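You operate a simulated robot arm through the tools that you are given. There is no shell and no other tool.

The job below is to be done with a simulated robot arm. You get a single attempt, and the scene is never put back.

JOB
Clear the wide gap, press the gauge home in it, tamp both blocks flush.
Fine: its tile block goes on the black mat; the gauge stays in, its widest step level with the tiles; red float on the two tile blocks still in the yellow band, put back.

Only the result counts: the job must be done as asked and must still hold three seconds after the hand-in. Knocking over, shifting, dropping, spilling or breaking anything else fails it.

ROBOT AND FRAMES
A 7-joint arm with a two-finger parallel gripper, fixed in place. Base frame: the origin is on the floor under the middle of its stand, x ahead of it, y to its left, z up. Lengths are in mm, angles in rad, forces in N, time in s.
It reaches about 964 mm from its shoulder. Its first joint turns from -2.897 to 2.897 rad. Payload 1.57 kg.
The TCP is the grasp point between the finger pads, 30 mm short of the fingertips. In the tool frame z runs along the fingers and y along their closing line. The gripper opens to 110 mm. The fingers are 24 mm wide and 12 mm thick; the gripper's body (48 by 112 mm) begins 78 mm behind the TCP.
Orientation is told as [roll, pitch, yaw] about the base's x, y, z axes, in that order, counted from this pose: with the fingers straight down and closing along the base's y, the tool's x points along the base's -x, its y along +y and its z along -z.

CONTROLS
- The arm moves only by the tool servo_tool. Its argument "moves" is a list of rows, each a list of 3 entries, a list of its own where there are three numbers: the shift along the tool's x, y, z in units of 30 mm (1.0 is 30 mm), then the turn, a rotation vector about the tool's x, y, z in units of 5 degrees (1.0 is 5 degrees), then the opening, from 0 (shut) to 1 (fully open). In form: [[[tx, ty, tz], [ax, ay, az], fingers], ...]. A call has 1 to 20 rows; each row shifts and turns the commanded pose from where the row before left it, along the tool's axes as they then stand. A call with a number of a shift or a turn outside -1 to 1 is refused whole. Rows are played at 5 a second. More than 50 mm and 0.15 rad between two rows, or a gripper value outside its range, and nothing of the call is played. Where a pose cannot be reached the arm comes as near as it can. A force on the tool above 60 N (or 10 N above the force at the start of the call, whichever is more), or a blocked arm, ends the call early, and 0.2 s more pass. The fingers move at their own pace (about 108 mm/s each) and stop on an object; they squeeze with about 31 N. The grip force told is the motor's: it shows also when the fingers shut on nothing. Time passes only in rows, and 0.2 s behind the last, so rows that do not move let the fingers close. The reply holds the time, the measured pose of the TCP, the force on the tool along the base axes, the opening and the grip force, in the units named above and with some noise, with the torque about the TCP (base axes, N m) and any sound that the robot's microphone picked up.
- Cameras (640 x 400 px; columns grow to the right, rows downward): "scene" is fixed at [384.1, -643.1, 1499.6]; the picture's right is [0.95, -0.32, 0.00], its down [-0.22, -0.65, -0.73] and it looks along [0.23, 0.69, -0.68] (base axes); focal length 339 px, centre (320, 200). "wrist" rides on the gripper at [70, 16, -141] in the tool frame; the picture's right is [-0.23, 0.97, 0.00], its down [-0.86, -0.20, -0.48] and it looks along [-0.47, -0.11, 0.88] (tool axes); focal length 222 px, centre (320, 200). There is no depth. A picture from a camera that has moved, and an enlarged one, comes with that camera's place and axes in the base frame and with its lens. The place of the scene camera against the robot may be out by one fixed shift of up to 25 mm in any direction.
- get_image(camera): a new picture of that camera. No time passes.
- slide_trunk(by): slides the trunk up (or, below 0, down) by that many mm; the arm rides with it, the base frame stays. It gives what a move gives, with no picture.
- inspect(camera, box): a new picture of the part [left, top, right, bottom] of that camera's present view, enlarged. No time passes.
- sign_off(): hands the job in; it is judged then, once.

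Nothing tells you positions but the pictures and the camera data. Unless the task says otherwise, let go and move clear before handing in.

The tools are called after "Call:" as name(argument=value, ...) on one line, values as JSON. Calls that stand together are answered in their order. servo_tool: Moves the arm, as the interface text tells. Its arguments: {"type":"object","properties":{"moves":{"type":"array"}},"required":["moves"]} The other tools are called the same way: slide_trunk (by) moves the trunk up or down; get_image (camera) takes a picture; inspect (camera, box) takes an enlarged picture of a part of a camera's view; sign_off () hands the job in.

At the start:

```text
clock: 0.0
eef_pos: [413.4, -283.8, 1184.2]
orientation: [-0.003, 0.0, -0.003]
ft_force: [-0.5, 1.1, 0.0]
ft_torque: [0.02, -0.01, 0.01]
gripper_width: 110.2
finger_force: 0.0
trunk travel left (down, up): [-425.0, 185.0]
```

scene: 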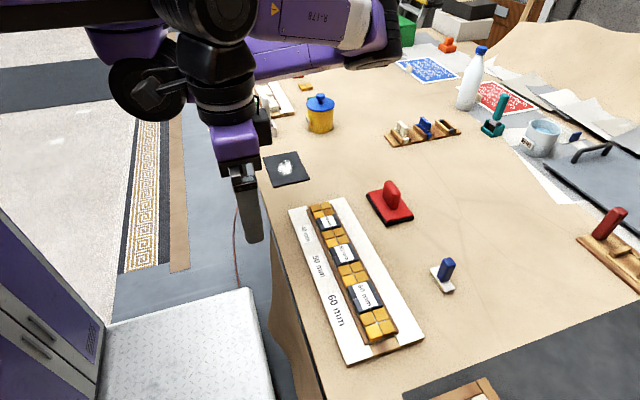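
wrist: 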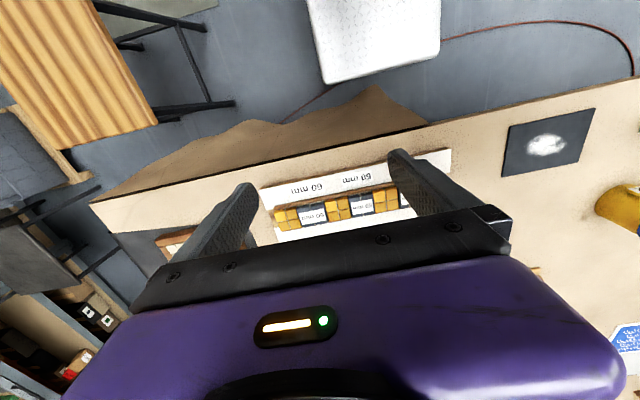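

I see a white board with a row of yellow tiles and labelled blocks, a red float, a small blue-handled object, and a black mat near the table edge. I'll enlarge several regions before I move.

Call:
inspect(camera="scene", box=[270, 180, 430, 370])

Call:
inspect(camera="scene", box=[350, 160, 510, 310])

Call:
inspect(camera="scene", box=[240, 80, 480, 220])

Call:
inspect(camera="wrist", box=[220, 120, 480, 270])

Call:
inspect(camera="scene", box=[400, 180, 640, 400])

```text
2.11 times, centred on (350, 275) of scene
camera zoom: at [384.1, -643.1, 1499.6], right [0.95, -0.32, 0.0], down [-0.22, -0.65, -0.73], along [0.23, 0.69, -0.68], focal length 713 px, centre (257, 42)
```

zoom: 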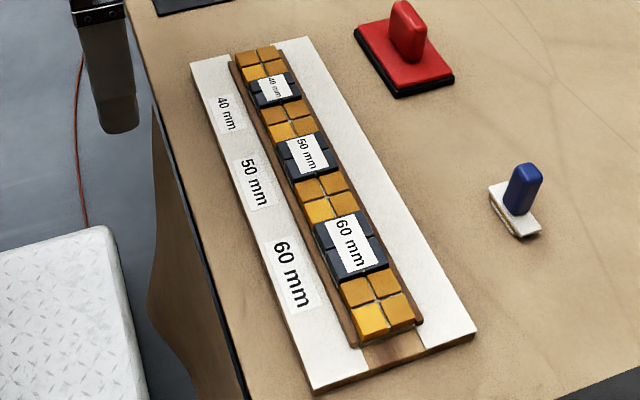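

```text
2.67 times, centred on (430, 235) of scene
camera zoom: at [384.1, -643.1, 1499.6], right [0.95, -0.32, 0.0], down [-0.22, -0.65, -0.73], along [0.23, 0.69, -0.68], focal length 903 px, centre (27, 107)
```

zoom: 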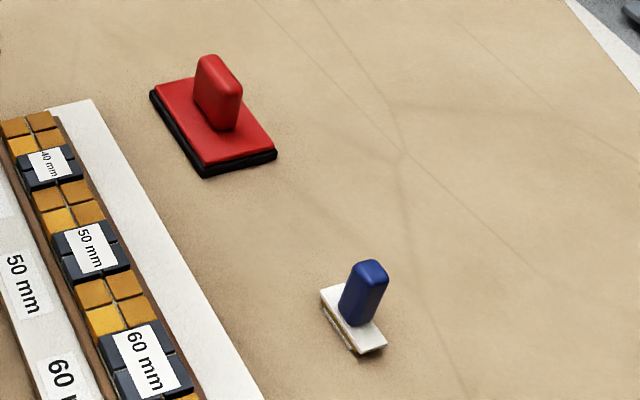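

```text
2.67 times, centred on (360, 150) of scene
camera zoom: at [384.1, -643.1, 1499.6], right [0.95, -0.32, 0.0], down [-0.22, -0.65, -0.73], along [0.23, 0.69, -0.68], focal length 903 px, centre (213, 333)
```

zoom: 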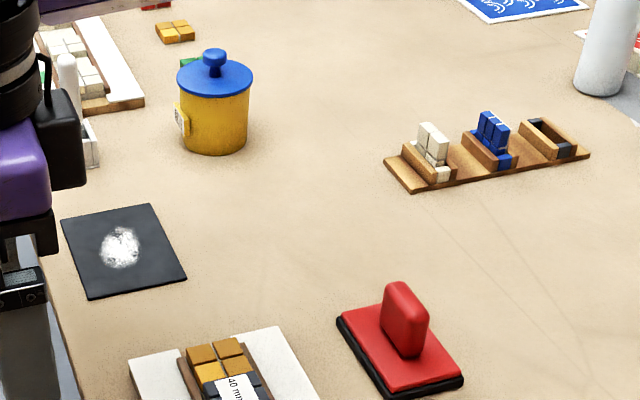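

```text
2.46 times, centred on (350, 195) of wrist
camera zoom: at [341.6, -267.4, 1324.9], right [0.23, 0.97, 0.0], down [0.85, -0.2, 0.48], along [0.47, -0.11, -0.88], focal length 547 px, centre (246, 212)
```

zoom: 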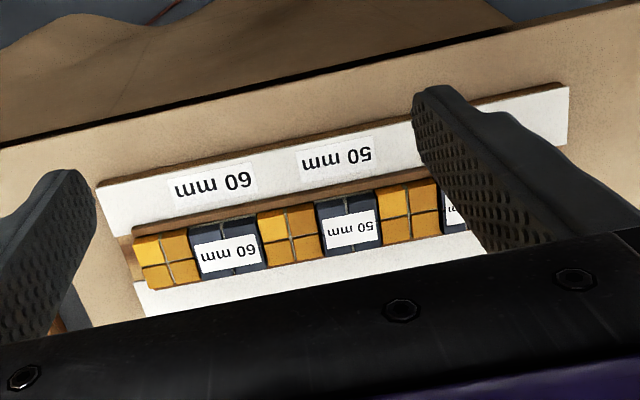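

```text
1.82 times, centred on (520, 290) of scene
camera zoom: at [384.1, -643.1, 1499.6], right [0.95, -0.32, 0.0], down [-0.22, -0.65, -0.73], along [0.23, 0.69, -0.68], focal length 616 px, centre (-44, 36)
```

zoom: 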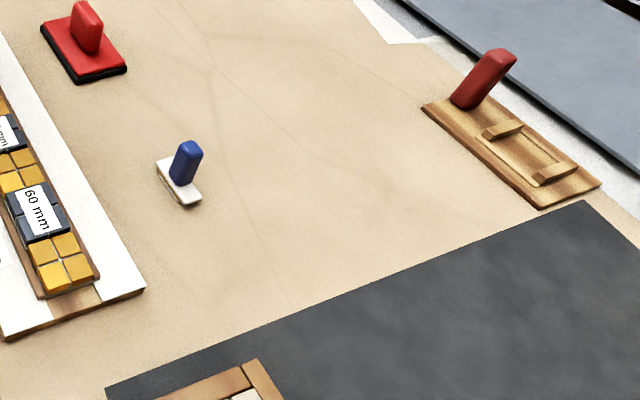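

I need closer detail on the gauge candidates, the mats and the items at the edges of the picture, so I'll enlarge those areas next.

Call:
inspect(camera="scene", box=[380, 330, 500, 400])

Call:
inspect(camera="scene", box=[420, 245, 470, 300])

Call:
inspect(camera="scene", box=[375, 105, 475, 155])

Call:
inspect(camera="scene", box=[570, 190, 640, 290])

Call:
inspect(camera="scene", box=[460, 60, 640, 200])

Call:
inspect(camera="scene", box=[240, 60, 340, 200])

Call:
inspect(camera="scene", box=[300, 195, 380, 275])

Call:
inspect(camera="scene", box=[330, 255, 420, 365])

```text
5.33 times, centred on (440, 365) of scene
camera zoom: at [384.1, -643.1, 1499.6], right [0.95, -0.32, 0.0], down [-0.22, -0.65, -0.73], along [0.23, 0.69, -0.68], focal length 1806 px, centre (-320, -680)
```

zoom: 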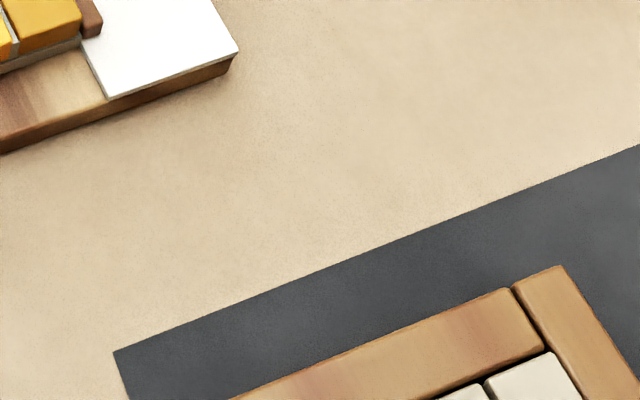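

```text
7.27 times, centred on (445, 272) of scene
camera zoom: at [384.1, -643.1, 1499.6], right [0.95, -0.32, 0.0], down [-0.22, -0.65, -0.73], along [0.23, 0.69, -0.68], focal length 2462 px, centre (-589, -327)
```

zoom: 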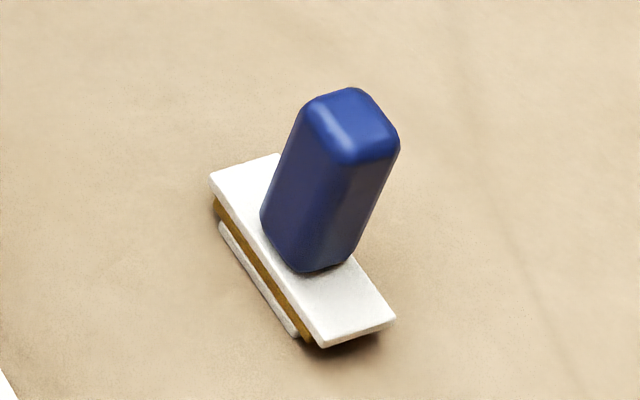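

```text
6.40 times, centred on (425, 130) of scene
camera zoom: at [384.1, -643.1, 1499.6], right [0.95, -0.32, 0.0], down [-0.22, -0.65, -0.73], along [0.23, 0.69, -0.68], focal length 2167 px, centre (-352, 648)
```

zoom: 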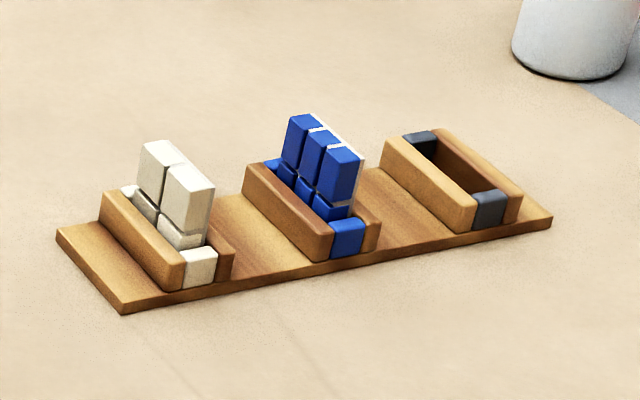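

```text
4.00 times, centred on (605, 240) of scene
camera zoom: at [384.1, -643.1, 1499.6], right [0.95, -0.32, 0.0], down [-0.22, -0.65, -0.73], along [0.23, 0.69, -0.68], focal length 1354 px, centre (-820, 40)
```

zoom: 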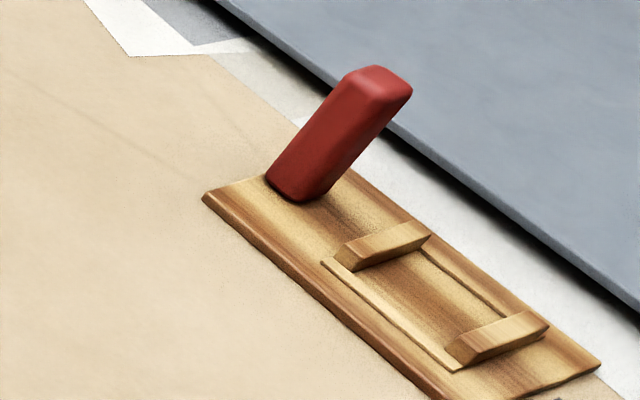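

```text
2.86 times, centred on (550, 130) of scene
camera zoom: at [384.1, -643.1, 1499.6], right [0.95, -0.32, 0.0], down [-0.22, -0.65, -0.73], along [0.23, 0.69, -0.68], focal length 967 px, centre (-337, 400)
```

zoom: 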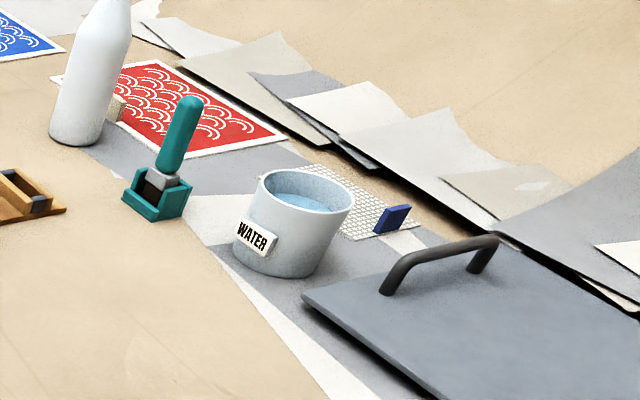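

```text
2.86 times, centred on (290, 130) of scene
camera zoom: at [384.1, -643.1, 1499.6], right [0.95, -0.32, 0.0], down [-0.22, -0.65, -0.73], along [0.23, 0.69, -0.68], focal length 967 px, centre (406, 400)
```

zoom: 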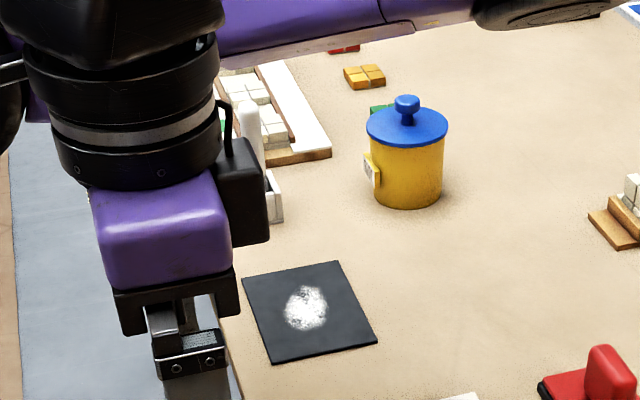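

```text
5.00 times, centred on (340, 235) of scene
camera zoom: at [384.1, -643.1, 1499.6], right [0.95, -0.32, 0.0], down [-0.22, -0.65, -0.73], along [0.23, 0.69, -0.68], focal length 1693 px, centre (220, 25)
```

zoom: 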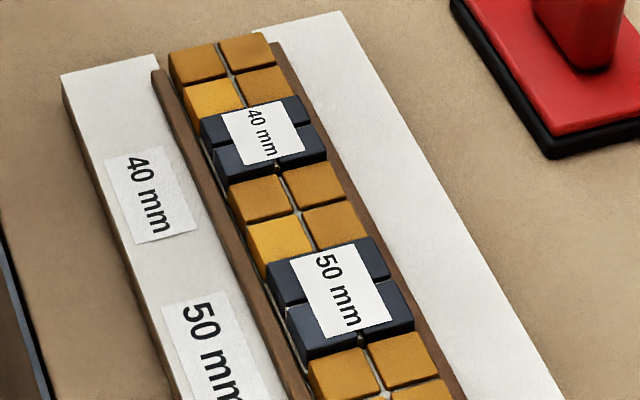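

```text
3.64 times, centred on (375, 310) of scene
camera zoom: at [384.1, -643.1, 1499.6], right [0.95, -0.32, 0.0], down [-0.22, -0.65, -0.73], along [0.23, 0.69, -0.68], focal length 1231 px, centre (120, -200)
```

zoom: 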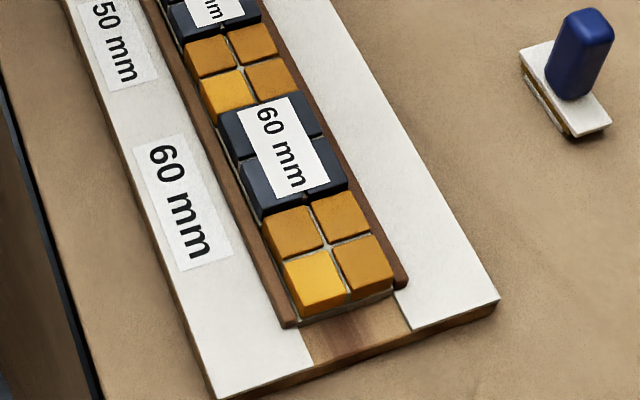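

The gauge is the blue-handled piece with three steps (narrowest at the bottom). The red float sits near (770, -100), the board runs along y at about x = 515–665, and the small black mat is near (555, 145). I'll move the wrist camera closer over the board to locate them precisely.

Call:
servo_tool(moves=[[[-0.744, 0.433, 0.933], [0, 0, 0], 1], [[-0.744, 0.433, 0.933], [0, 0, 0], 1], [[-0.744, 0.433, 0.933], [0, 0, 0], 1], [[0, 0, 0], [0, 0, 0], 1]])

Call:
get_image(camera="wrist")

```text
clock: 1.0
eef_pos: [479.2, -243.3, 1100.0]
orientation: [0.002, -0.001, -0.001]
ft_force: [0.2, 0.0, 0.5]
ft_torque: [0.02, -0.02, 0.02]
gripper_width: 109.9
finger_force: 0.1
trunk travel left (down, up): [-425.0, 185.0]
```

```text
taken
camera wrist: at [407.8, -226.7, 1240.0], right [0.23, 0.97, 0.0], down [0.85, -0.2, 0.48], along [0.47, -0.11, -0.88], focal length 222 px, centre (320, 200)
```

wrist: 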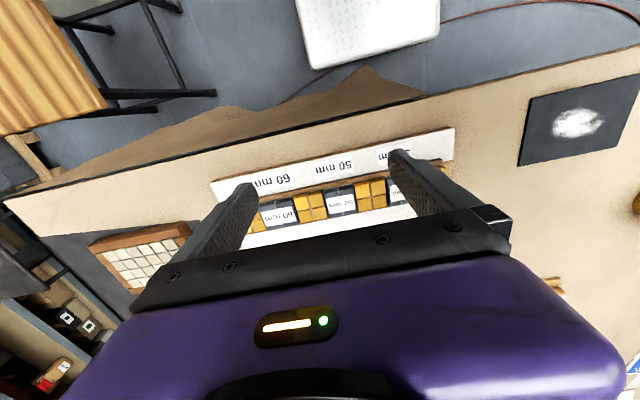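

The gripper body hides the lower half of the wrist view, so I'll move further out in x to bring the board into the clear upper half.

Call:
servo_tool(moves=[[[-1, -0.3, 0], [0, 0, 0], 1], [[-1, -0.3, 0], [0, 0, 0], 1], [[-1, -0.3, 0], [0, 0, 0], 1], [[-1, -0.3, 0], [0, 0, 0], 1], [[-0.7, -0.3, 0], [0, 0, 0], 1], [[0, 0, 0], [0, 0, 0], 1]])

Call:
get_image(camera="wrist")

Call:
inspect(camera="wrist", box=[180, 60, 500, 200])

```text
clock: 2.4
eef_pos: [621.0, -290.5, 1100.3]
orientation: [-0.001, -0.001, -0.003]
ft_force: [0.0, -1.0, 0.4]
ft_torque: [-0.02, 0.0, -0.01]
gripper_width: 109.9
finger_force: 0.0
trunk travel left (down, up): [-425.0, 185.0]
```

```text
taken
camera wrist: at [549.3, -274.4, 1240.8], right [0.23, 0.97, 0.0], down [0.85, -0.2, 0.48], along [0.47, -0.11, -0.88], focal length 222 px, centre (320, 200)
```

wrist: 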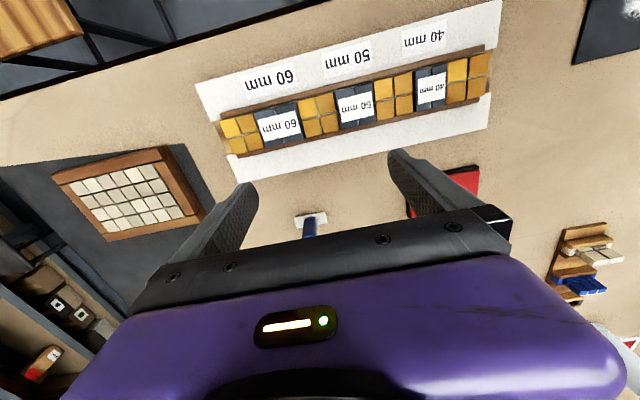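

```text
2.00 times, centred on (340, 130) of wrist
camera zoom: at [549.3, -274.4, 1240.8], right [0.23, 0.97, 0.0], down [0.85, -0.2, 0.48], along [0.47, -0.11, -0.88], focal length 444 px, centre (280, 340)
```

zoom: 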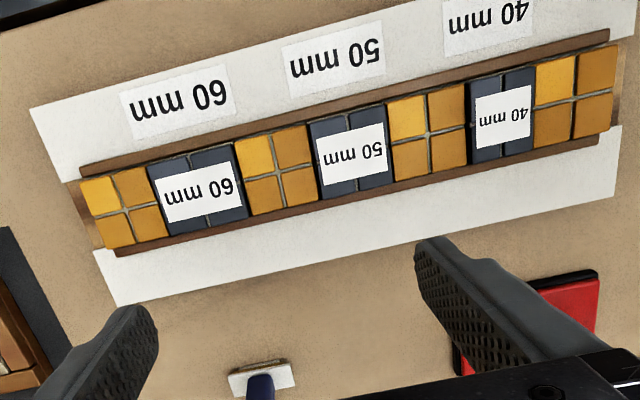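

The board is nearly aligned with base y and its top is at about z = 892. I'll enlarge the blocks to read their edges more exactly.

Call:
inspect(camera="wrist", box=[210, 80, 350, 165])

Call:
inspect(camera="wrist", box=[320, 40, 500, 140])

Call:
inspect(camera="wrist", box=[250, 160, 500, 270])

```text
4.57 times, centred on (280, 122) of wrist
camera zoom: at [549.3, -274.4, 1240.8], right [0.23, 0.97, 0.0], down [0.85, -0.2, 0.48], along [0.47, -0.11, -0.88], focal length 1015 px, centre (503, 554)
```

zoom: 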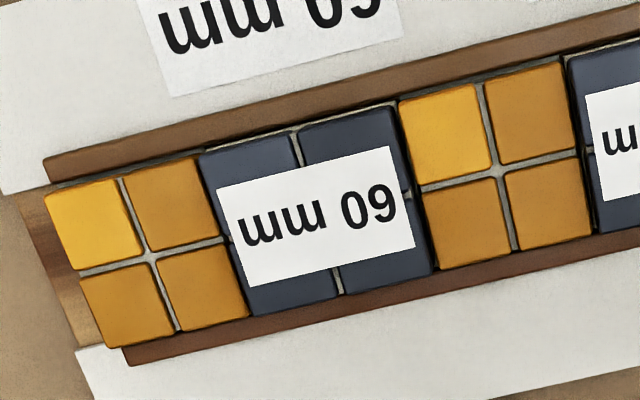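

```text
3.56 times, centred on (410, 90) of wrist
camera zoom: at [549.3, -274.4, 1240.8], right [0.23, 0.97, 0.0], down [0.85, -0.2, 0.48], along [0.47, -0.11, -0.88], focal length 790 px, centre (0, 591)
```

zoom: 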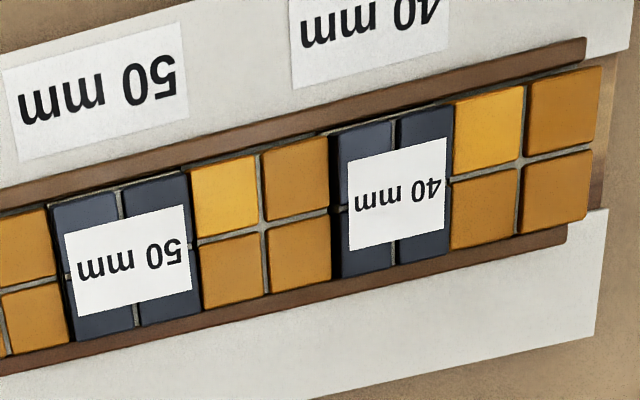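

```text
2.56 times, centred on (375, 215) of wrist
camera zoom: at [549.3, -274.4, 1240.8], right [0.23, 0.97, 0.0], down [0.85, -0.2, 0.48], along [0.47, -0.11, -0.88], focal length 569 px, centre (179, 162)
```

zoom: 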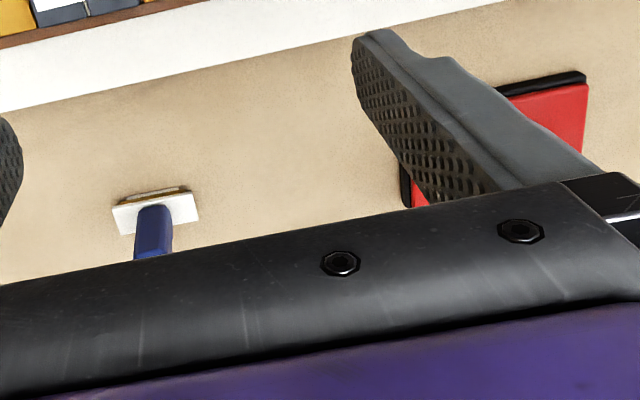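

The blocks sit on backing plates between two brown rails, and the gauge's long axis is along y, parallel to the band. Next I'll look at the gauge and float from directly above.

Call:
servo_tool(moves=[[[-0.9, -0.167, 0], [0, 0, 0], 1], [[-0.9, -0.167, 0], [0, 0, 0], 1], [[-0.9, -0.167, 0], [0, 0, 0], 1], [[-0.9, -0.167, 0], [0, 0, 0], 1], [[-0.9, -0.167, 0], [0, 0, 0], 1], [[-0.9, -0.167, 0], [0, 0, 0], 1], [[0, 0, 0], [0, 0, 0], 1]])

Call:
get_image(camera="wrist")

Call:
inspect(camera="wrist", box=[220, 60, 360, 150])

Call:
inspect(camera="wrist", box=[400, 60, 560, 200])

```text
clock: 4.0
eef_pos: [782.1, -321.7, 1097.9]
orientation: [-0.002, 0.002, -0.002]
ft_force: [-0.5, 0.0, -0.3]
ft_torque: [0.02, 0.0, -0.02]
gripper_width: 110.1
finger_force: 0.0
trunk travel left (down, up): [-425.0, 185.0]
```

```text
taken
camera wrist: at [711.3, -304.1, 1238.8], right [0.23, 0.97, 0.0], down [0.85, -0.2, 0.48], along [0.47, -0.11, -0.88], focal length 222 px, centre (320, 200)
```

wrist: 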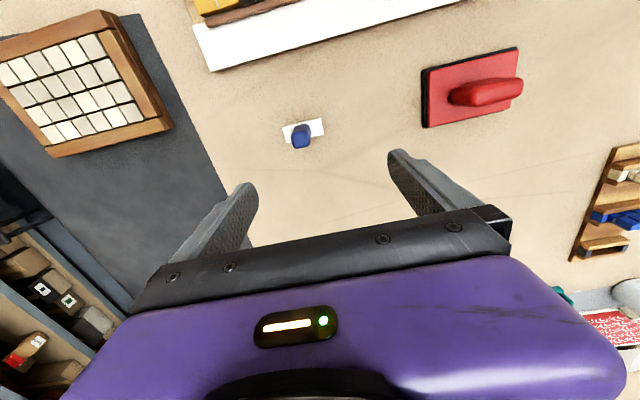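

```text
4.44 times, centred on (290, 105) of wrist
camera zoom: at [711.3, -304.1, 1238.8], right [0.23, 0.97, 0.0], down [0.85, -0.2, 0.48], along [0.47, -0.11, -0.88], focal length 987 px, centre (453, 622)
```

zoom: 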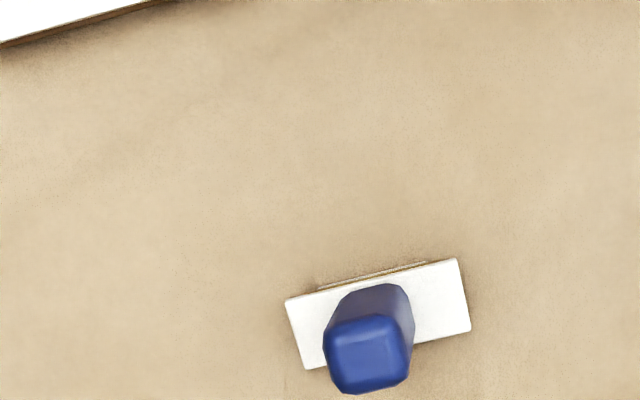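

```text
2.86 times, centred on (480, 130) of wrist
camera zoom: at [711.3, -304.1, 1238.8], right [0.23, 0.97, 0.0], down [0.85, -0.2, 0.48], along [0.47, -0.11, -0.88], focal length 635 px, centre (-137, 400)
```

zoom: 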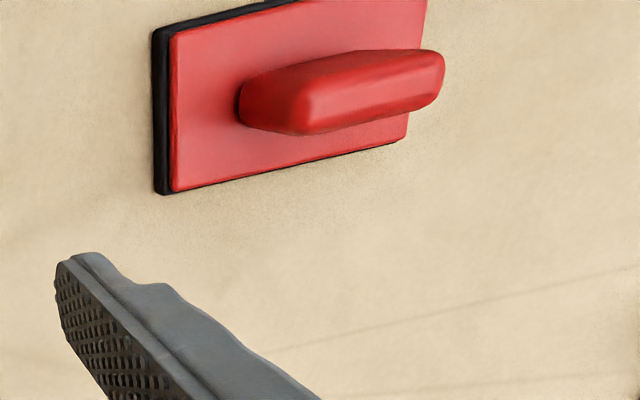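

The gauge is at about (773, -345) with its long axis along y, and the float has a bar handle also along y. Both need the gripper closing along x, so I'll turn the tool 90° about its vertical axis.

Call:
servo_tool(moves=[[[0, 0, 0], [0, 0, 1], 1], [[0, 0, 0], [0, 0, 1], 1], [[0, 0, 0], [0, 0, 1], 1], [[0, 0, 0], [0, 0, 1], 1], [[0, 0, 0], [0, 0, 1], 1], [[0, 0, 0], [0, 0, 1], 1], [[0, 0, 0], [0, 0, 1], 1], [[0, 0, 0], [0, 0, 1], 1], [[0, 0, 0], [0, 0, 1], 1], [[0, 0, 0], [0, 0, 1], 1], [[0, 0, 0], [0, 0, 1], 1], [[0, 0, 0], [0, 0, 1], 1], [[0, 0, 0], [0, 0, 1], 1], [[0, 0, 0], [0, 0, 1], 1], [[0, 0, 0], [0, 0, 1], 1], [[0, 0, 0], [0, 0, 1], 1], [[0, 0, 0], [0, 0, 1], 1], [[0, 0, 0], [0, 0, 1], 1], [[0, 0, 0], [0, 0, 0], 1]])

Call:
get_image(camera="wrist")

```text
clock: 8.0
eef_pos: [783.4, -319.7, 1100.6]
orientation: [-0.001, 0.001, -1.268]
ft_force: [-0.1, -0.1, -0.2]
ft_torque: [-0.03, 0.02, -0.01]
gripper_width: 109.9
finger_force: 0.0
out of reach, approached as far as the arm can: row 16, 17, 18
trunk travel left (down, up): [-425.0, 185.0]
```

```text
taken
camera wrist: at [776.3, -248.7, 1241.0], right [1.0, 0.07, 0.0], down [0.07, -0.88, 0.48], along [0.04, -0.48, -0.88], focal length 222 px, centre (320, 200)
```

wrist: 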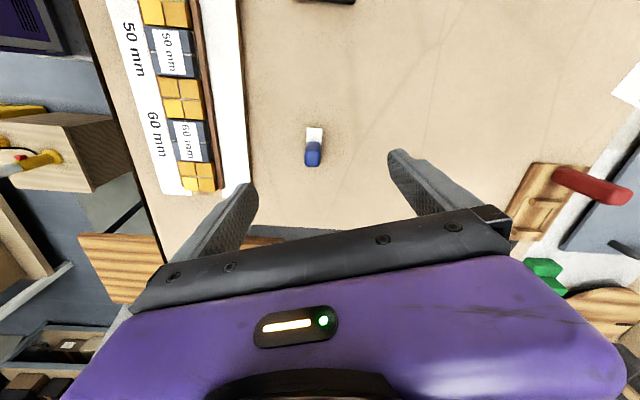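

The arm stops at -1.27 rad in that direction, so I'll turn back and go to +90° instead.

Call:
servo_tool(moves=[[[0, 0, 0], [0, 0, -1], 1], [[0, 0, 0], [0, 0, -1], 1], [[0, 0, 0], [0, 0, -1], 1], [[0, 0, 0], [0, 0, -1], 1], [[0, 0, 0], [0, 0, -1], 1], [[0, 0, 0], [0, 0, -1], 1], [[0, 0, 0], [0, 0, -1], 1], [[0, 0, 0], [0, 0, -1], 1], [[0, 0, 0], [0, 0, -1], 1], [[0, 0, 0], [0, 0, -1], 1], [[0, 0, 0], [0, 0, -1], 1], [[0, 0, 0], [0, 0, -1], 1], [[0, 0, 0], [0, 0, -1], 1], [[0, 0, 0], [0, 0, -1], 1], [[0, 0, 0], [0, 0, -1], 1], [[0, 0, 0], [0, 0, -1], 1], [[0, 0, 0], [0, 0, -1], 1], [[0, 0, 0], [0, 0, -1], 1], [[0, 0, 0], [0, 0, 0], 1]])

```text
clock: 12.0
eef_pos: [783.9, -320.2, 1100.8]
orientation: [0.001, 0.001, 0.305]
ft_force: [0.0, 0.9, 0.7]
ft_torque: [0.02, -0.02, -0.02]
gripper_width: 110.1
finger_force: 0.0
trunk travel left (down, up): [-425.0, 185.0]
```

The commanded pose resets to wherever the arm stopped, and yaw is now 0.305. I'll turn the remaining 72.5°.

Call:
servo_tool(moves=[[[0, 0, 0], [0, 0, -1], 1], [[0, 0, 0], [0, 0, -1], 1], [[0, 0, 0], [0, 0, -1], 1], [[0, 0, 0], [0, 0, -1], 1], [[0, 0, 0], [0, 0, -1], 1], [[0, 0, 0], [0, 0, -1], 1], [[0, 0, 0], [0, 0, -1], 1], [[0, 0, 0], [0, 0, -1], 1], [[0, 0, 0], [0, 0, -1], 1], [[0, 0, 0], [0, 0, -1], 1], [[0, 0, 0], [0, 0, -1], 1], [[0, 0, 0], [0, 0, -1], 1], [[0, 0, 0], [0, 0, -1], 1], [[0, 0, 0], [0, 0, -1], 1], [[0, 0, 0], [0, 0, -0.5], 1], [[0, 0, 0], [0, 0, 0], 1]])

Call:
get_image(camera="wrist")

Call:
get_image(camera="scene")

```text
clock: 15.4
eef_pos: [781.7, -319.6, 1100.1]
orientation: [0.002, 0.0, 1.572]
ft_force: [0.2, -0.6, 0.9]
ft_torque: [-0.04, 0.01, 0.01]
gripper_width: 110.0
finger_force: 0.0
trunk travel left (down, up): [-425.0, 185.0]
```

```text
taken
camera wrist: at [764.8, -390.1, 1241.0], right [-0.97, 0.23, 0.0], down [0.2, 0.86, 0.48], along [0.11, 0.47, -0.88], focal length 222 px, centre (320, 200)
```

wrist: 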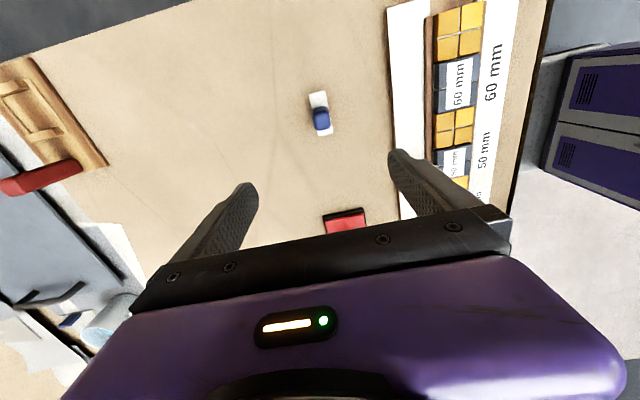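

```text
taken
```

scene: 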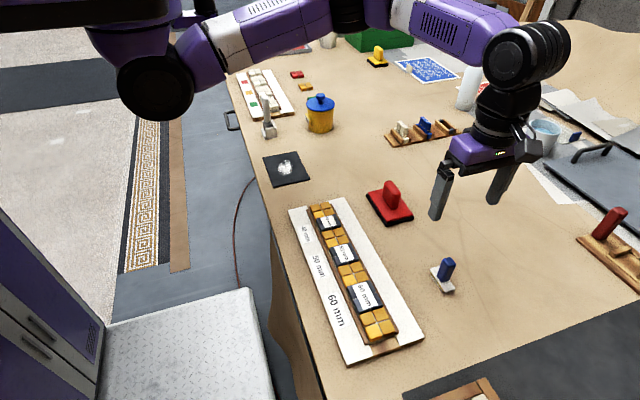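

The tool is at +90°. Next I'll move over the 60 mm block to see it up close.

Call:
servo_tool(moves=[[[0.048, 0.895, 0.286], [0, 0, 0], 1], [[0.048, 0.895, 0.286], [0, 0, 0], 1], [[0.048, 0.895, 0.286], [0, 0, 0], 1], [[0.048, 0.895, 0.286], [0, 0, 0], 1], [[0.048, 0.895, 0.286], [0, 0, 0], 1], [[0.048, 0.895, 0.286], [0, 0, 0], 1], [[0.048, 0.895, 0.286], [0, 0, 0], 1], [[0, 0, 0], [0, 0, 0], 1]])

Call:
get_image(camera="wrist")

Call:
inspect(camera="wrist", box=[240, 20, 420, 200])

```text
clock: 17.2
eef_pos: [593.6, -330.4, 1041.1]
orientation: [-0.002, -0.001, 1.568]
ft_force: [-1.0, 0.1, 0.9]
ft_torque: [0.0, 0.04, -0.01]
gripper_width: 110.2
finger_force: 0.1
trunk travel left (down, up): [-425.0, 185.0]
```

```text
taken
camera wrist: at [575.6, -400.0, 1181.9], right [-0.97, 0.23, 0.0], down [0.2, 0.85, 0.48], along [0.11, 0.47, -0.88], focal length 222 px, centre (320, 200)
```

wrist: 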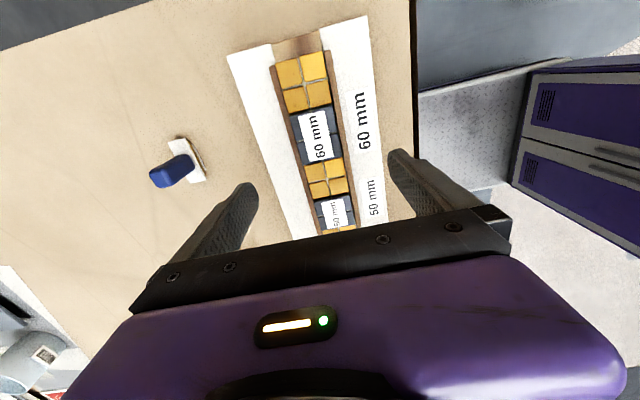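

```text
2.22 times, centred on (330, 110) of wrist
camera zoom: at [575.6, -400.0, 1181.9], right [-0.97, 0.23, 0.0], down [0.2, 0.85, 0.48], along [0.11, 0.47, -0.88], focal length 494 px, centre (298, 400)
```

zoom: 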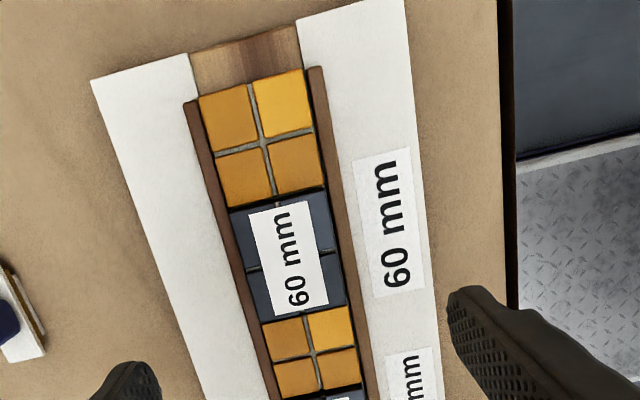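

I can see the 60 mm block clearly now. I'll enlarge it further to read the block, rail and tile edges.

Call:
inspect(camera="wrist", box=[265, 30, 375, 130])

Call:
inspect(camera="wrist", box=[270, 90, 380, 190])

```text
4.00 times, centred on (320, 80) of wrist
camera zoom: at [575.6, -400.0, 1181.9], right [-0.97, 0.23, 0.0], down [0.2, 0.85, 0.48], along [0.11, 0.47, -0.88], focal length 888 px, centre (320, 680)
```

zoom: 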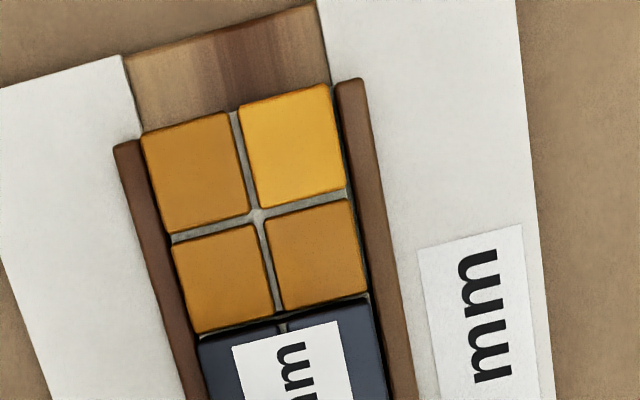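

```text
4.00 times, centred on (325, 140) of wrist
camera zoom: at [575.6, -400.0, 1181.9], right [-0.97, 0.23, 0.0], down [0.2, 0.85, 0.48], along [0.11, 0.47, -0.88], focal length 888 px, centre (300, 440)
```

zoom: 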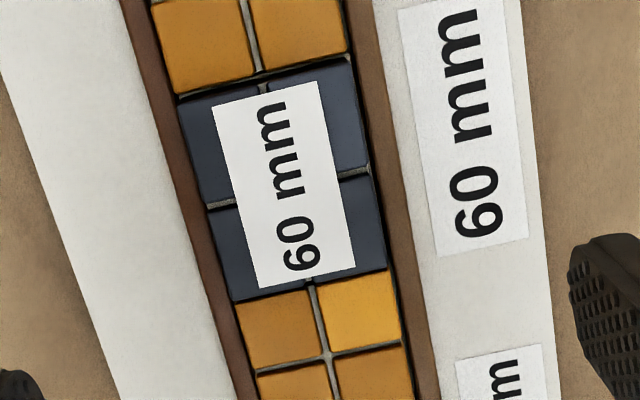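

I estimate the yellow tile tops at z ≈ 914.5, the rail tops at ≈ 906 and the 60 mm block top at ≈ 919, with the block centre near (592.5, -342). Before lifting it I'll look at the black mat from above.

Call:
servo_tool(moves=[[[-0.941, 0.067, -0.118], [0, 0, 0], 1], [[-0.941, 0.067, -0.118], [0, 0, 0], 1], [[-0.941, 0.067, -0.118], [0, 0, 0], 1], [[-0.941, 0.067, -0.118], [0, 0, 0], 1], [[-0.941, 0.067, -0.118], [0, 0, 0], 1], [[-0.941, 0.067, -0.118], [0, 0, 0], 1], [[-0.941, 0.067, -0.118], [0, 0, 0], 1], [[-0.941, 0.067, -0.118], [0, 0, 0], 1], [[-0.941, 0.067, -0.118], [0, 0, 0], 1], [[-0.941, 0.067, -0.118], [0, 0, 0], 1], [[-0.941, 0.067, -0.118], [0, 0, 0], 1], [[-0.941, 0.067, -0.118], [0, 0, 0], 1], [[-0.941, 0.067, -0.118], [0, 0, 0], 1], [[-0.941, 0.067, -0.118], [0, 0, 0], 1], [[-0.941, 0.067, -0.118], [0, 0, 0], 1], [[-0.941, 0.067, -0.118], [0, 0, 0], 1], [[-0.941, 0.067, -0.118], [0, 0, 0], 1], [[0, 0, 0], [0, 0, 0], 1]])

Call:
get_image(camera="wrist")

Call:
inspect(camera="wrist", box=[220, 50, 440, 190])

```text
clock: 19.1
eef_pos: [551.1, -155.5, 1067.5]
orientation: [0.012, 0.009, 1.371]
ft_force: [-0.9, -1.3, 0.3]
ft_torque: [-0.03, 0.01, -0.02]
gripper_width: 110.0
finger_force: 0.0
trunk travel left (down, up): [-425.0, 185.0]
stopped in row 9: the arm was blocked; the commanded pose is now the measured one
```

```text
taken
camera wrist: at [521.7, -219.6, 1207.9], right [-0.91, 0.42, 0.01], down [0.37, 0.8, 0.47], along [0.19, 0.43, -0.88], focal length 222 px, centre (320, 200)
```

wrist: 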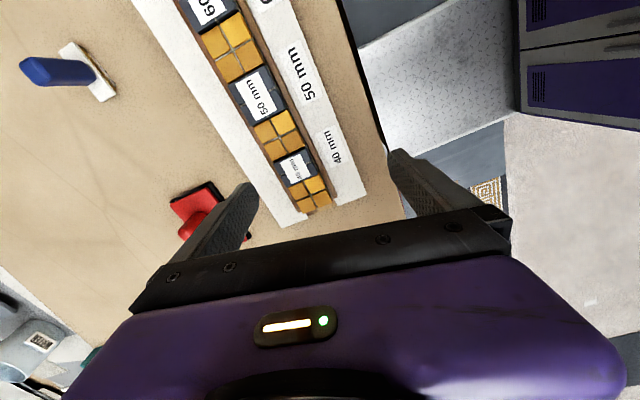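

```text
2.86 times, centred on (330, 120) of wrist
camera zoom: at [521.7, -219.6, 1207.9], right [-0.91, 0.42, 0.01], down [0.37, 0.8, 0.47], along [0.19, 0.43, -0.88], focal length 635 px, centre (291, 429)
```

zoom: 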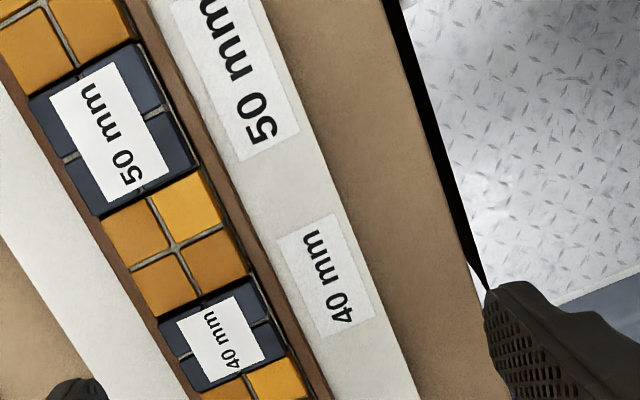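

The arm reported a block partway with its yaw drifting. I'll look at the scene to see its posture.

Call:
get_image(camera="scene")

```text
taken
```

scene: 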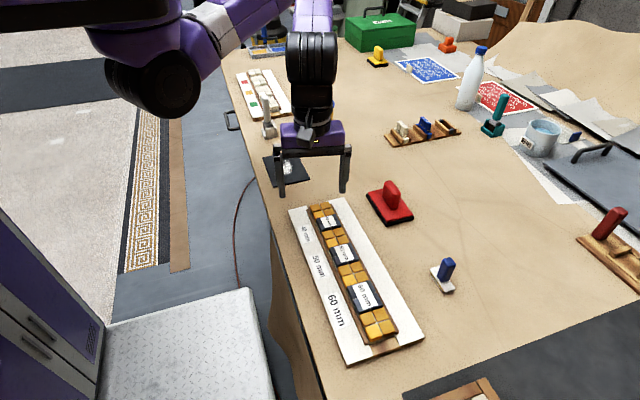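

The arm seems to have hit a joint limit in this folded posture with yaw at +90°. The block's yaw on the mat is free, so I'll turn back towards yaw 0 here before going on to the mat.

Call:
servo_tool(moves=[[[0, 0, 0], [0, 0, 1], 1], [[0, 0, 0], [0, 0, 1], 1], [[0, 0, 0], [0, 0, 1], 1], [[0, 0, 0], [0, 0, 1], 1], [[0, 0, 0], [0, 0, 1], 1], [[0, 0, 0], [0, 0, 1], 1], [[0, 0, 0], [0, 0, 1], 1], [[0, 0, 0], [0, 0, 1], 1], [[0, 0, 0], [0, 0, 1], 1], [[0, 0, 0], [0, 0, 1], 1], [[0, 0, 0], [0, 0, 1], 1], [[0, 0, 0], [0, 0, 1], 1], [[0, 0, 0], [0, 0, 1], 1], [[0, 0, 0], [0, 0, 1], 1], [[0, 0, 0], [0, 0, 1], 1], [[0, 0, 0], [0, 0, 0.7], 1], [[0, 0, 0], [0, 0, 0], 1]])

Call:
get_image(camera="wrist")

Call:
get_image(camera="scene")

```text
clock: 22.7
eef_pos: [551.8, -155.0, 1066.7]
orientation: [-0.006, 0.014, -0.001]
ft_force: [0.7, 1.0, -0.3]
ft_torque: [0.01, 0.01, 0.03]
gripper_width: 110.0
finger_force: 0.0
trunk travel left (down, up): [-425.0, 185.0]
```

```text
taken
camera wrist: at [482.2, -138.1, 1208.3], right [0.23, 0.97, -0.01], down [0.86, -0.2, 0.47], along [0.45, -0.11, -0.88], focal length 222 px, centre (320, 200)
```

wrist: 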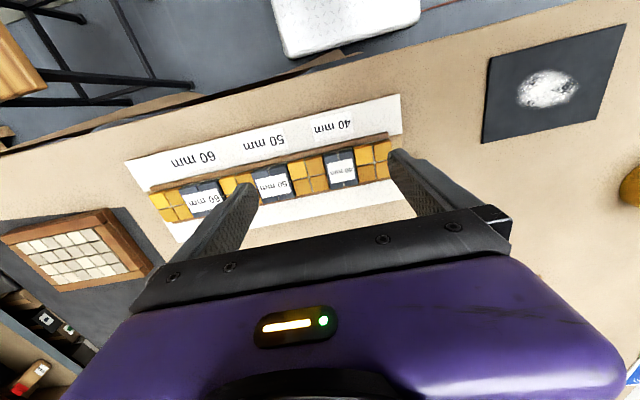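

```text
taken
```

scene: 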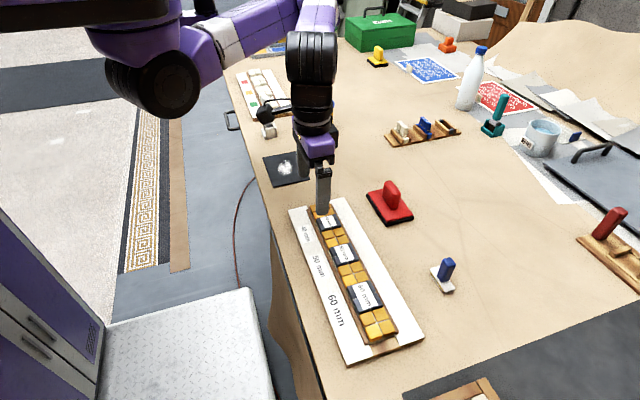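

The black mat spans about x 508–616 and y 73–230, with a white patch at its centre. At yaw 0 I'll move over it for a closer look.

Call:
servo_tool(moves=[[[-0.115, 0.924, 0], [0, 0, 0], 1], [[-0.115, 0.924, 0], [0, 0, 0], 1], [[-0.115, 0.924, 0], [0, 0, 0], 1], [[-0.115, 0.924, 0], [0, 0, 0], 1], [[-0.115, 0.924, 0], [0, 0, 0], 1], [[-0.115, 0.924, 0], [0, 0, 0], 1], [[-0.115, 0.924, 0], [0, 0, 0], 1], [[-0.115, 0.924, 0], [0, 0, 0], 1], [[-0.115, 0.924, 0], [0, 0, 0], 1], [[-0.115, 0.924, 0], [0, 0, 0], 1], [[-0.115, 0.924, 0], [0, 0, 0], 1], [[0, 0, 0], [0, 0, 0], 1]])

Call:
get_image(camera="wrist")

Call:
get_image(camera="scene")

Call:
inspect(camera="wrist", box=[220, 50, 420, 180])

```text
clock: 23.7
eef_pos: [561.9, -102.6, 1068.9]
orientation: [0.009, 0.011, -0.199]
ft_force: [-0.6, 0.2, 0.2]
ft_torque: [-0.01, 0.01, 0.01]
gripper_width: 110.0
finger_force: 0.0
out of reach, approached as far as the arm can: row 2, 3, 4
trunk travel left (down, up): [-425.0, 185.0]
stopped in row 4: the arm was blocked; the commanded pose is now the measured one
```

```text
taken
camera wrist: at [496.7, -74.3, 1210.0], right [0.42, 0.91, 0.01], down [0.8, -0.37, 0.47], along [0.43, -0.19, -0.88], focal length 222 px, centre (320, 200)
```

wrist: 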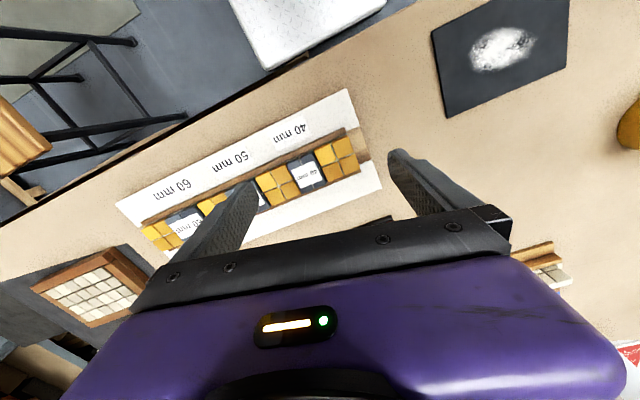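

```text
taken
```

scene: 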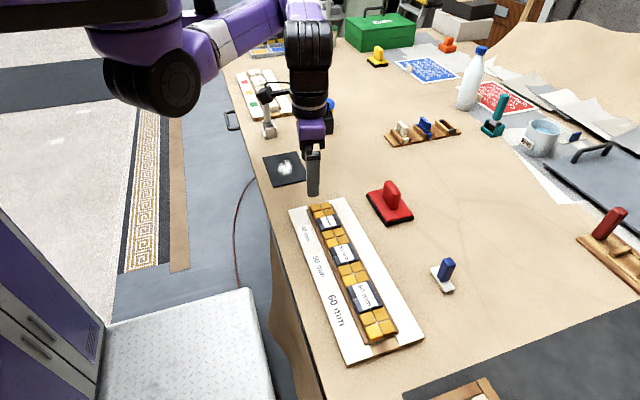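

```text
3.08 times, centred on (320, 115) of wrist
camera zoom: at [496.7, -74.3, 1210.0], right [0.42, 0.91, 0.01], down [0.8, -0.37, 0.47], along [0.43, -0.19, -0.88], focal length 684 px, centre (320, 462)
```

zoom: 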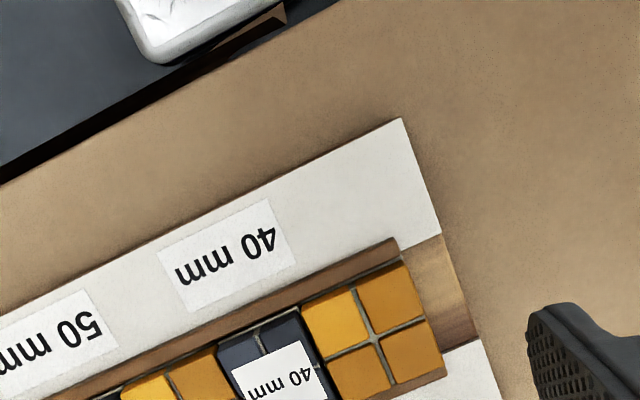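

The arm is held up with j1 lagging by about 0.2 rad, which suggests a collision or a joint limit rather than reach. I'll look closely at the arm in the scene picture.

Call:
inspect(camera="scene", box=[0, 0, 360, 220])

```text
1.78 times, centred on (180, 110) of scene
camera zoom: at [384.1, -643.1, 1499.6], right [0.95, -0.32, 0.0], down [-0.22, -0.65, -0.73], along [0.23, 0.69, -0.68], focal length 602 px, centre (569, 360)
```

zoom: 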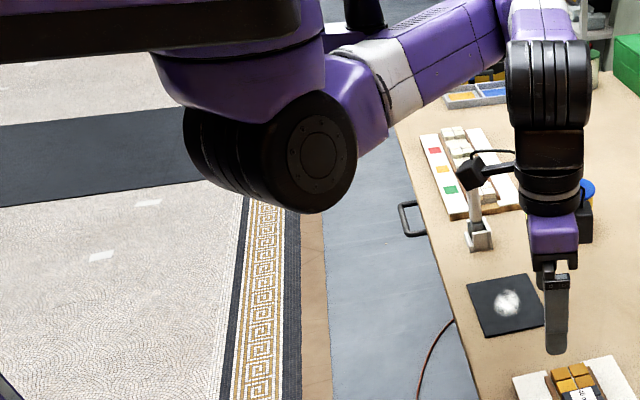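

The arm hangs from a bracket whose shoulder appears to be near (330, -80, 1280), so close targets fold it too tightly. Raising the trunk should open it up.

Call:
slide_trunk(by=180)

Call:
get_image(camera="scene")

```text
clock: 25.7
eef_pos: [561.8, -102.0, 1249.6]
orientation: [0.01, 0.01, -0.198]
ft_force: [0.9, 0.4, 0.3]
ft_torque: [-0.01, -0.02, -0.02]
gripper_width: 110.0
finger_force: 0.1
trunk travel left (down, up): [-605.0, 5.0]
```

```text
taken
```

scene: 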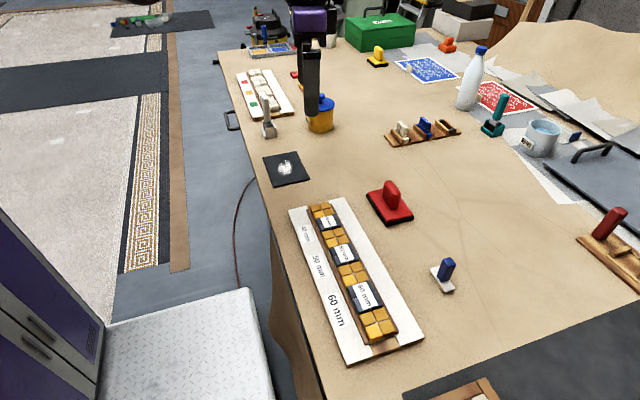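

Raising the trunk cleared the view. I'll lower the tool about 120 mm, straighten the yaw to 0, then move towards the mat.

Call:
servo_tool(moves=[[[0, 0, 1], [0, 0, -0.57], 1], [[0, 0, 1], [0, 0, -0.57], 1], [[0, 0, 1], [0, 0, -0.57], 1], [[0, 0, 1], [0, 0, -0.57], 1], [[0, 0, 0], [0, 0, 0], 1]])

Call:
servo_tool(moves=[[[-0.1, 0.95, 0], [0, 0, 0], 1], [[-0.1, 0.95, 0], [0, 0, 0], 1], [[-0.1, 0.95, 0], [0, 0, 0], 1], [[-0.1, 0.95, 0], [0, 0, 0], 1], [[-0.1, 0.95, 0], [0, 0, 0], 1], [[-0.1, 0.95, 0], [0, 0, 0], 1], [[-0.1, 0.95, 0], [0, 0, 0], 1], [[-0.1, 0.95, 0], [0, 0, 0], 1], [[-0.1, 0.95, 0], [0, 0, 0], 1], [[0, 0, 0], [0, 0, 0], 1]])

Call:
get_image(camera="wrist")

Call:
get_image(camera="scene")

```text
clock: 26.9
eef_pos: [568.7, -105.0, 1128.5]
orientation: [0.01, 0.009, 0.002]
ft_force: [0.3, 0.3, 0.0]
ft_torque: [-0.04, 0.0, -0.01]
gripper_width: 110.0
finger_force: 0.1
out of reach, approached as far as the arm can: row 1, 2
trunk travel left (down, up): [-605.0, 5.0]
```

```text
clock: 27.7
eef_pos: [537.3, -108.7, 1112.3]
orientation: [-0.127, 0.104, -0.193]
ft_force: [1.1, 0.1, 1.6]
ft_torque: [0.0, 0.02, 0.01]
gripper_width: 110.1
finger_force: 0.1
out of reach, approached as far as the arm can: row 2
trunk travel left (down, up): [-605.0, 5.0]
stopped in row 4: the arm was blocked; the commanded pose is now the measured one
```

```text
taken
camera wrist: at [488.6, -64.2, 1255.6], right [0.39, 0.91, -0.15], down [0.86, -0.31, 0.41], along [0.33, -0.29, -0.9], focal length 222 px, centre (320, 200)
```

wrist: 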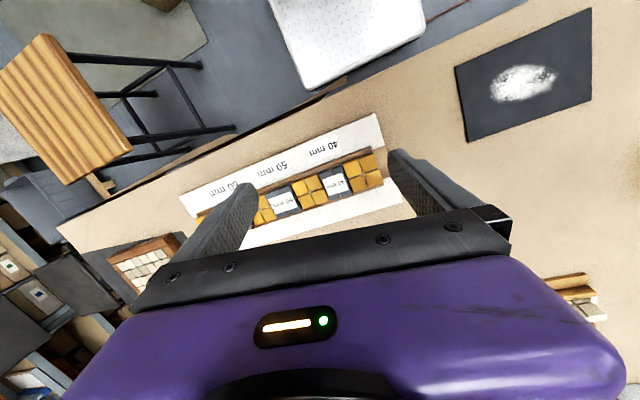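

```text
taken
```

scene: 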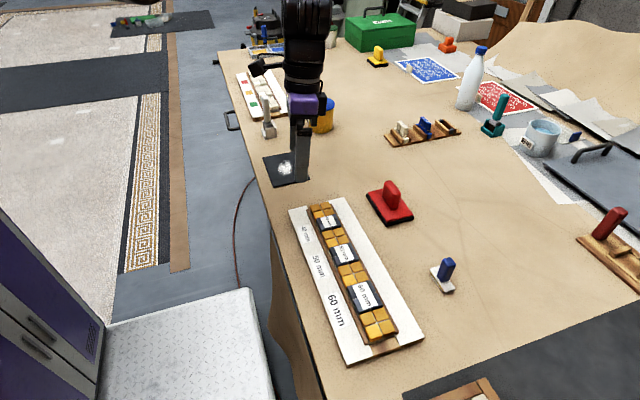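

The arm is blocked near y ≈ -105 at this radius and has tilted. I'll pull out to larger x, level the tool, then test going to +y from further out.

Call:
servo_tool(moves=[[[-1, 0, 0], [0, 0, 0], 1], [[-1, 0, 0], [0, 0, 0], 1], [[-1, 0, 0], [-0.7275, 0, 0], 1], [[-1, 0, 0], [-0.7275, 0, 0], 1], [[-1, 0, 0], [0, -0.6, 0], 1], [[-1, 0, 0], [0, -0.6, 0], 1], [[0, 0, 0], [0, 0, -1], 1], [[0, 0, 0], [0, 0, -1.2], 1], [[0, 0, 0], [0, 0, 0], 1]])

```text
refused: -1.2 is not a number from -1 to 1
```

Call:
servo_tool(moves=[[[-1, 0, 0], [0, 0, 0], 1], [[-1, 0, 0], [0, 0, 0], 1], [[-1, 0, 0], [-0.7275, 0, 0], 1], [[-1, 0, 0], [-0.7275, 0, 0], 1], [[-1, 0, 0], [0, -0.6, 0], 1], [[-1, 0, 0], [0, -0.6, 0], 1], [[0, 0, 0], [0, 0, -1], 1], [[0, 0, 0], [0, 0, -1], 1], [[0, 0, 0], [0, 0, -0.2], 1], [[0, 0, 0], [0, 0, 0], 1]])

Call:
get_image(camera="scene")

```text
clock: 29.9
eef_pos: [714.3, -141.1, 1095.3]
orientation: [0.002, -0.001, 0.003]
ft_force: [-0.2, 0.0, -0.1]
ft_torque: [-0.02, 0.0, 0.03]
gripper_width: 110.1
finger_force: 0.1
trunk travel left (down, up): [-605.0, 5.0]
```

```text
taken
```

scene: 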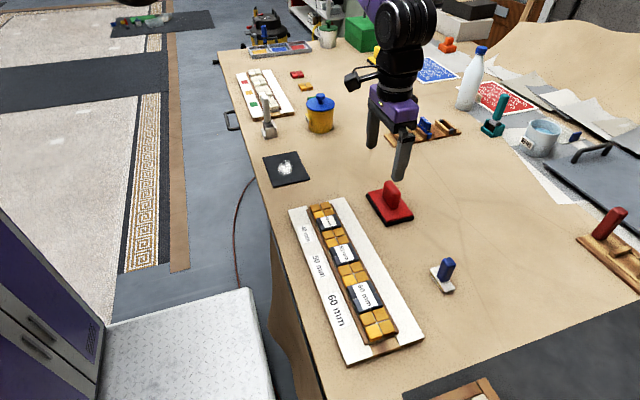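

The tool is level at (714, -141, 1095). I'll test moving to +y from here at the larger radius.

Call:
servo_tool(moves=[[[0, 1, 0], [0, 0, 0], 1], [[0, 1, 0], [0, 0, 0], 1], [[0, 1, 0], [0, 0, 0], 1], [[0, 1, 0], [0, 0, 0], 1], [[0, 0, 0], [0, 0, 0], 1]])

```text
clock: 31.3
eef_pos: [705.1, -63.4, 1092.1]
orientation: [-0.01, 0.004, -0.095]
ft_force: [0.1, 0.0, 0.6]
ft_torque: [-0.01, 0.0, 0.02]
gripper_width: 110.0
finger_force: 0.1
trunk travel left (down, up): [-605.0, 5.0]
stopped in row 5: the arm was blocked; the commanded pose is now the measured one
```

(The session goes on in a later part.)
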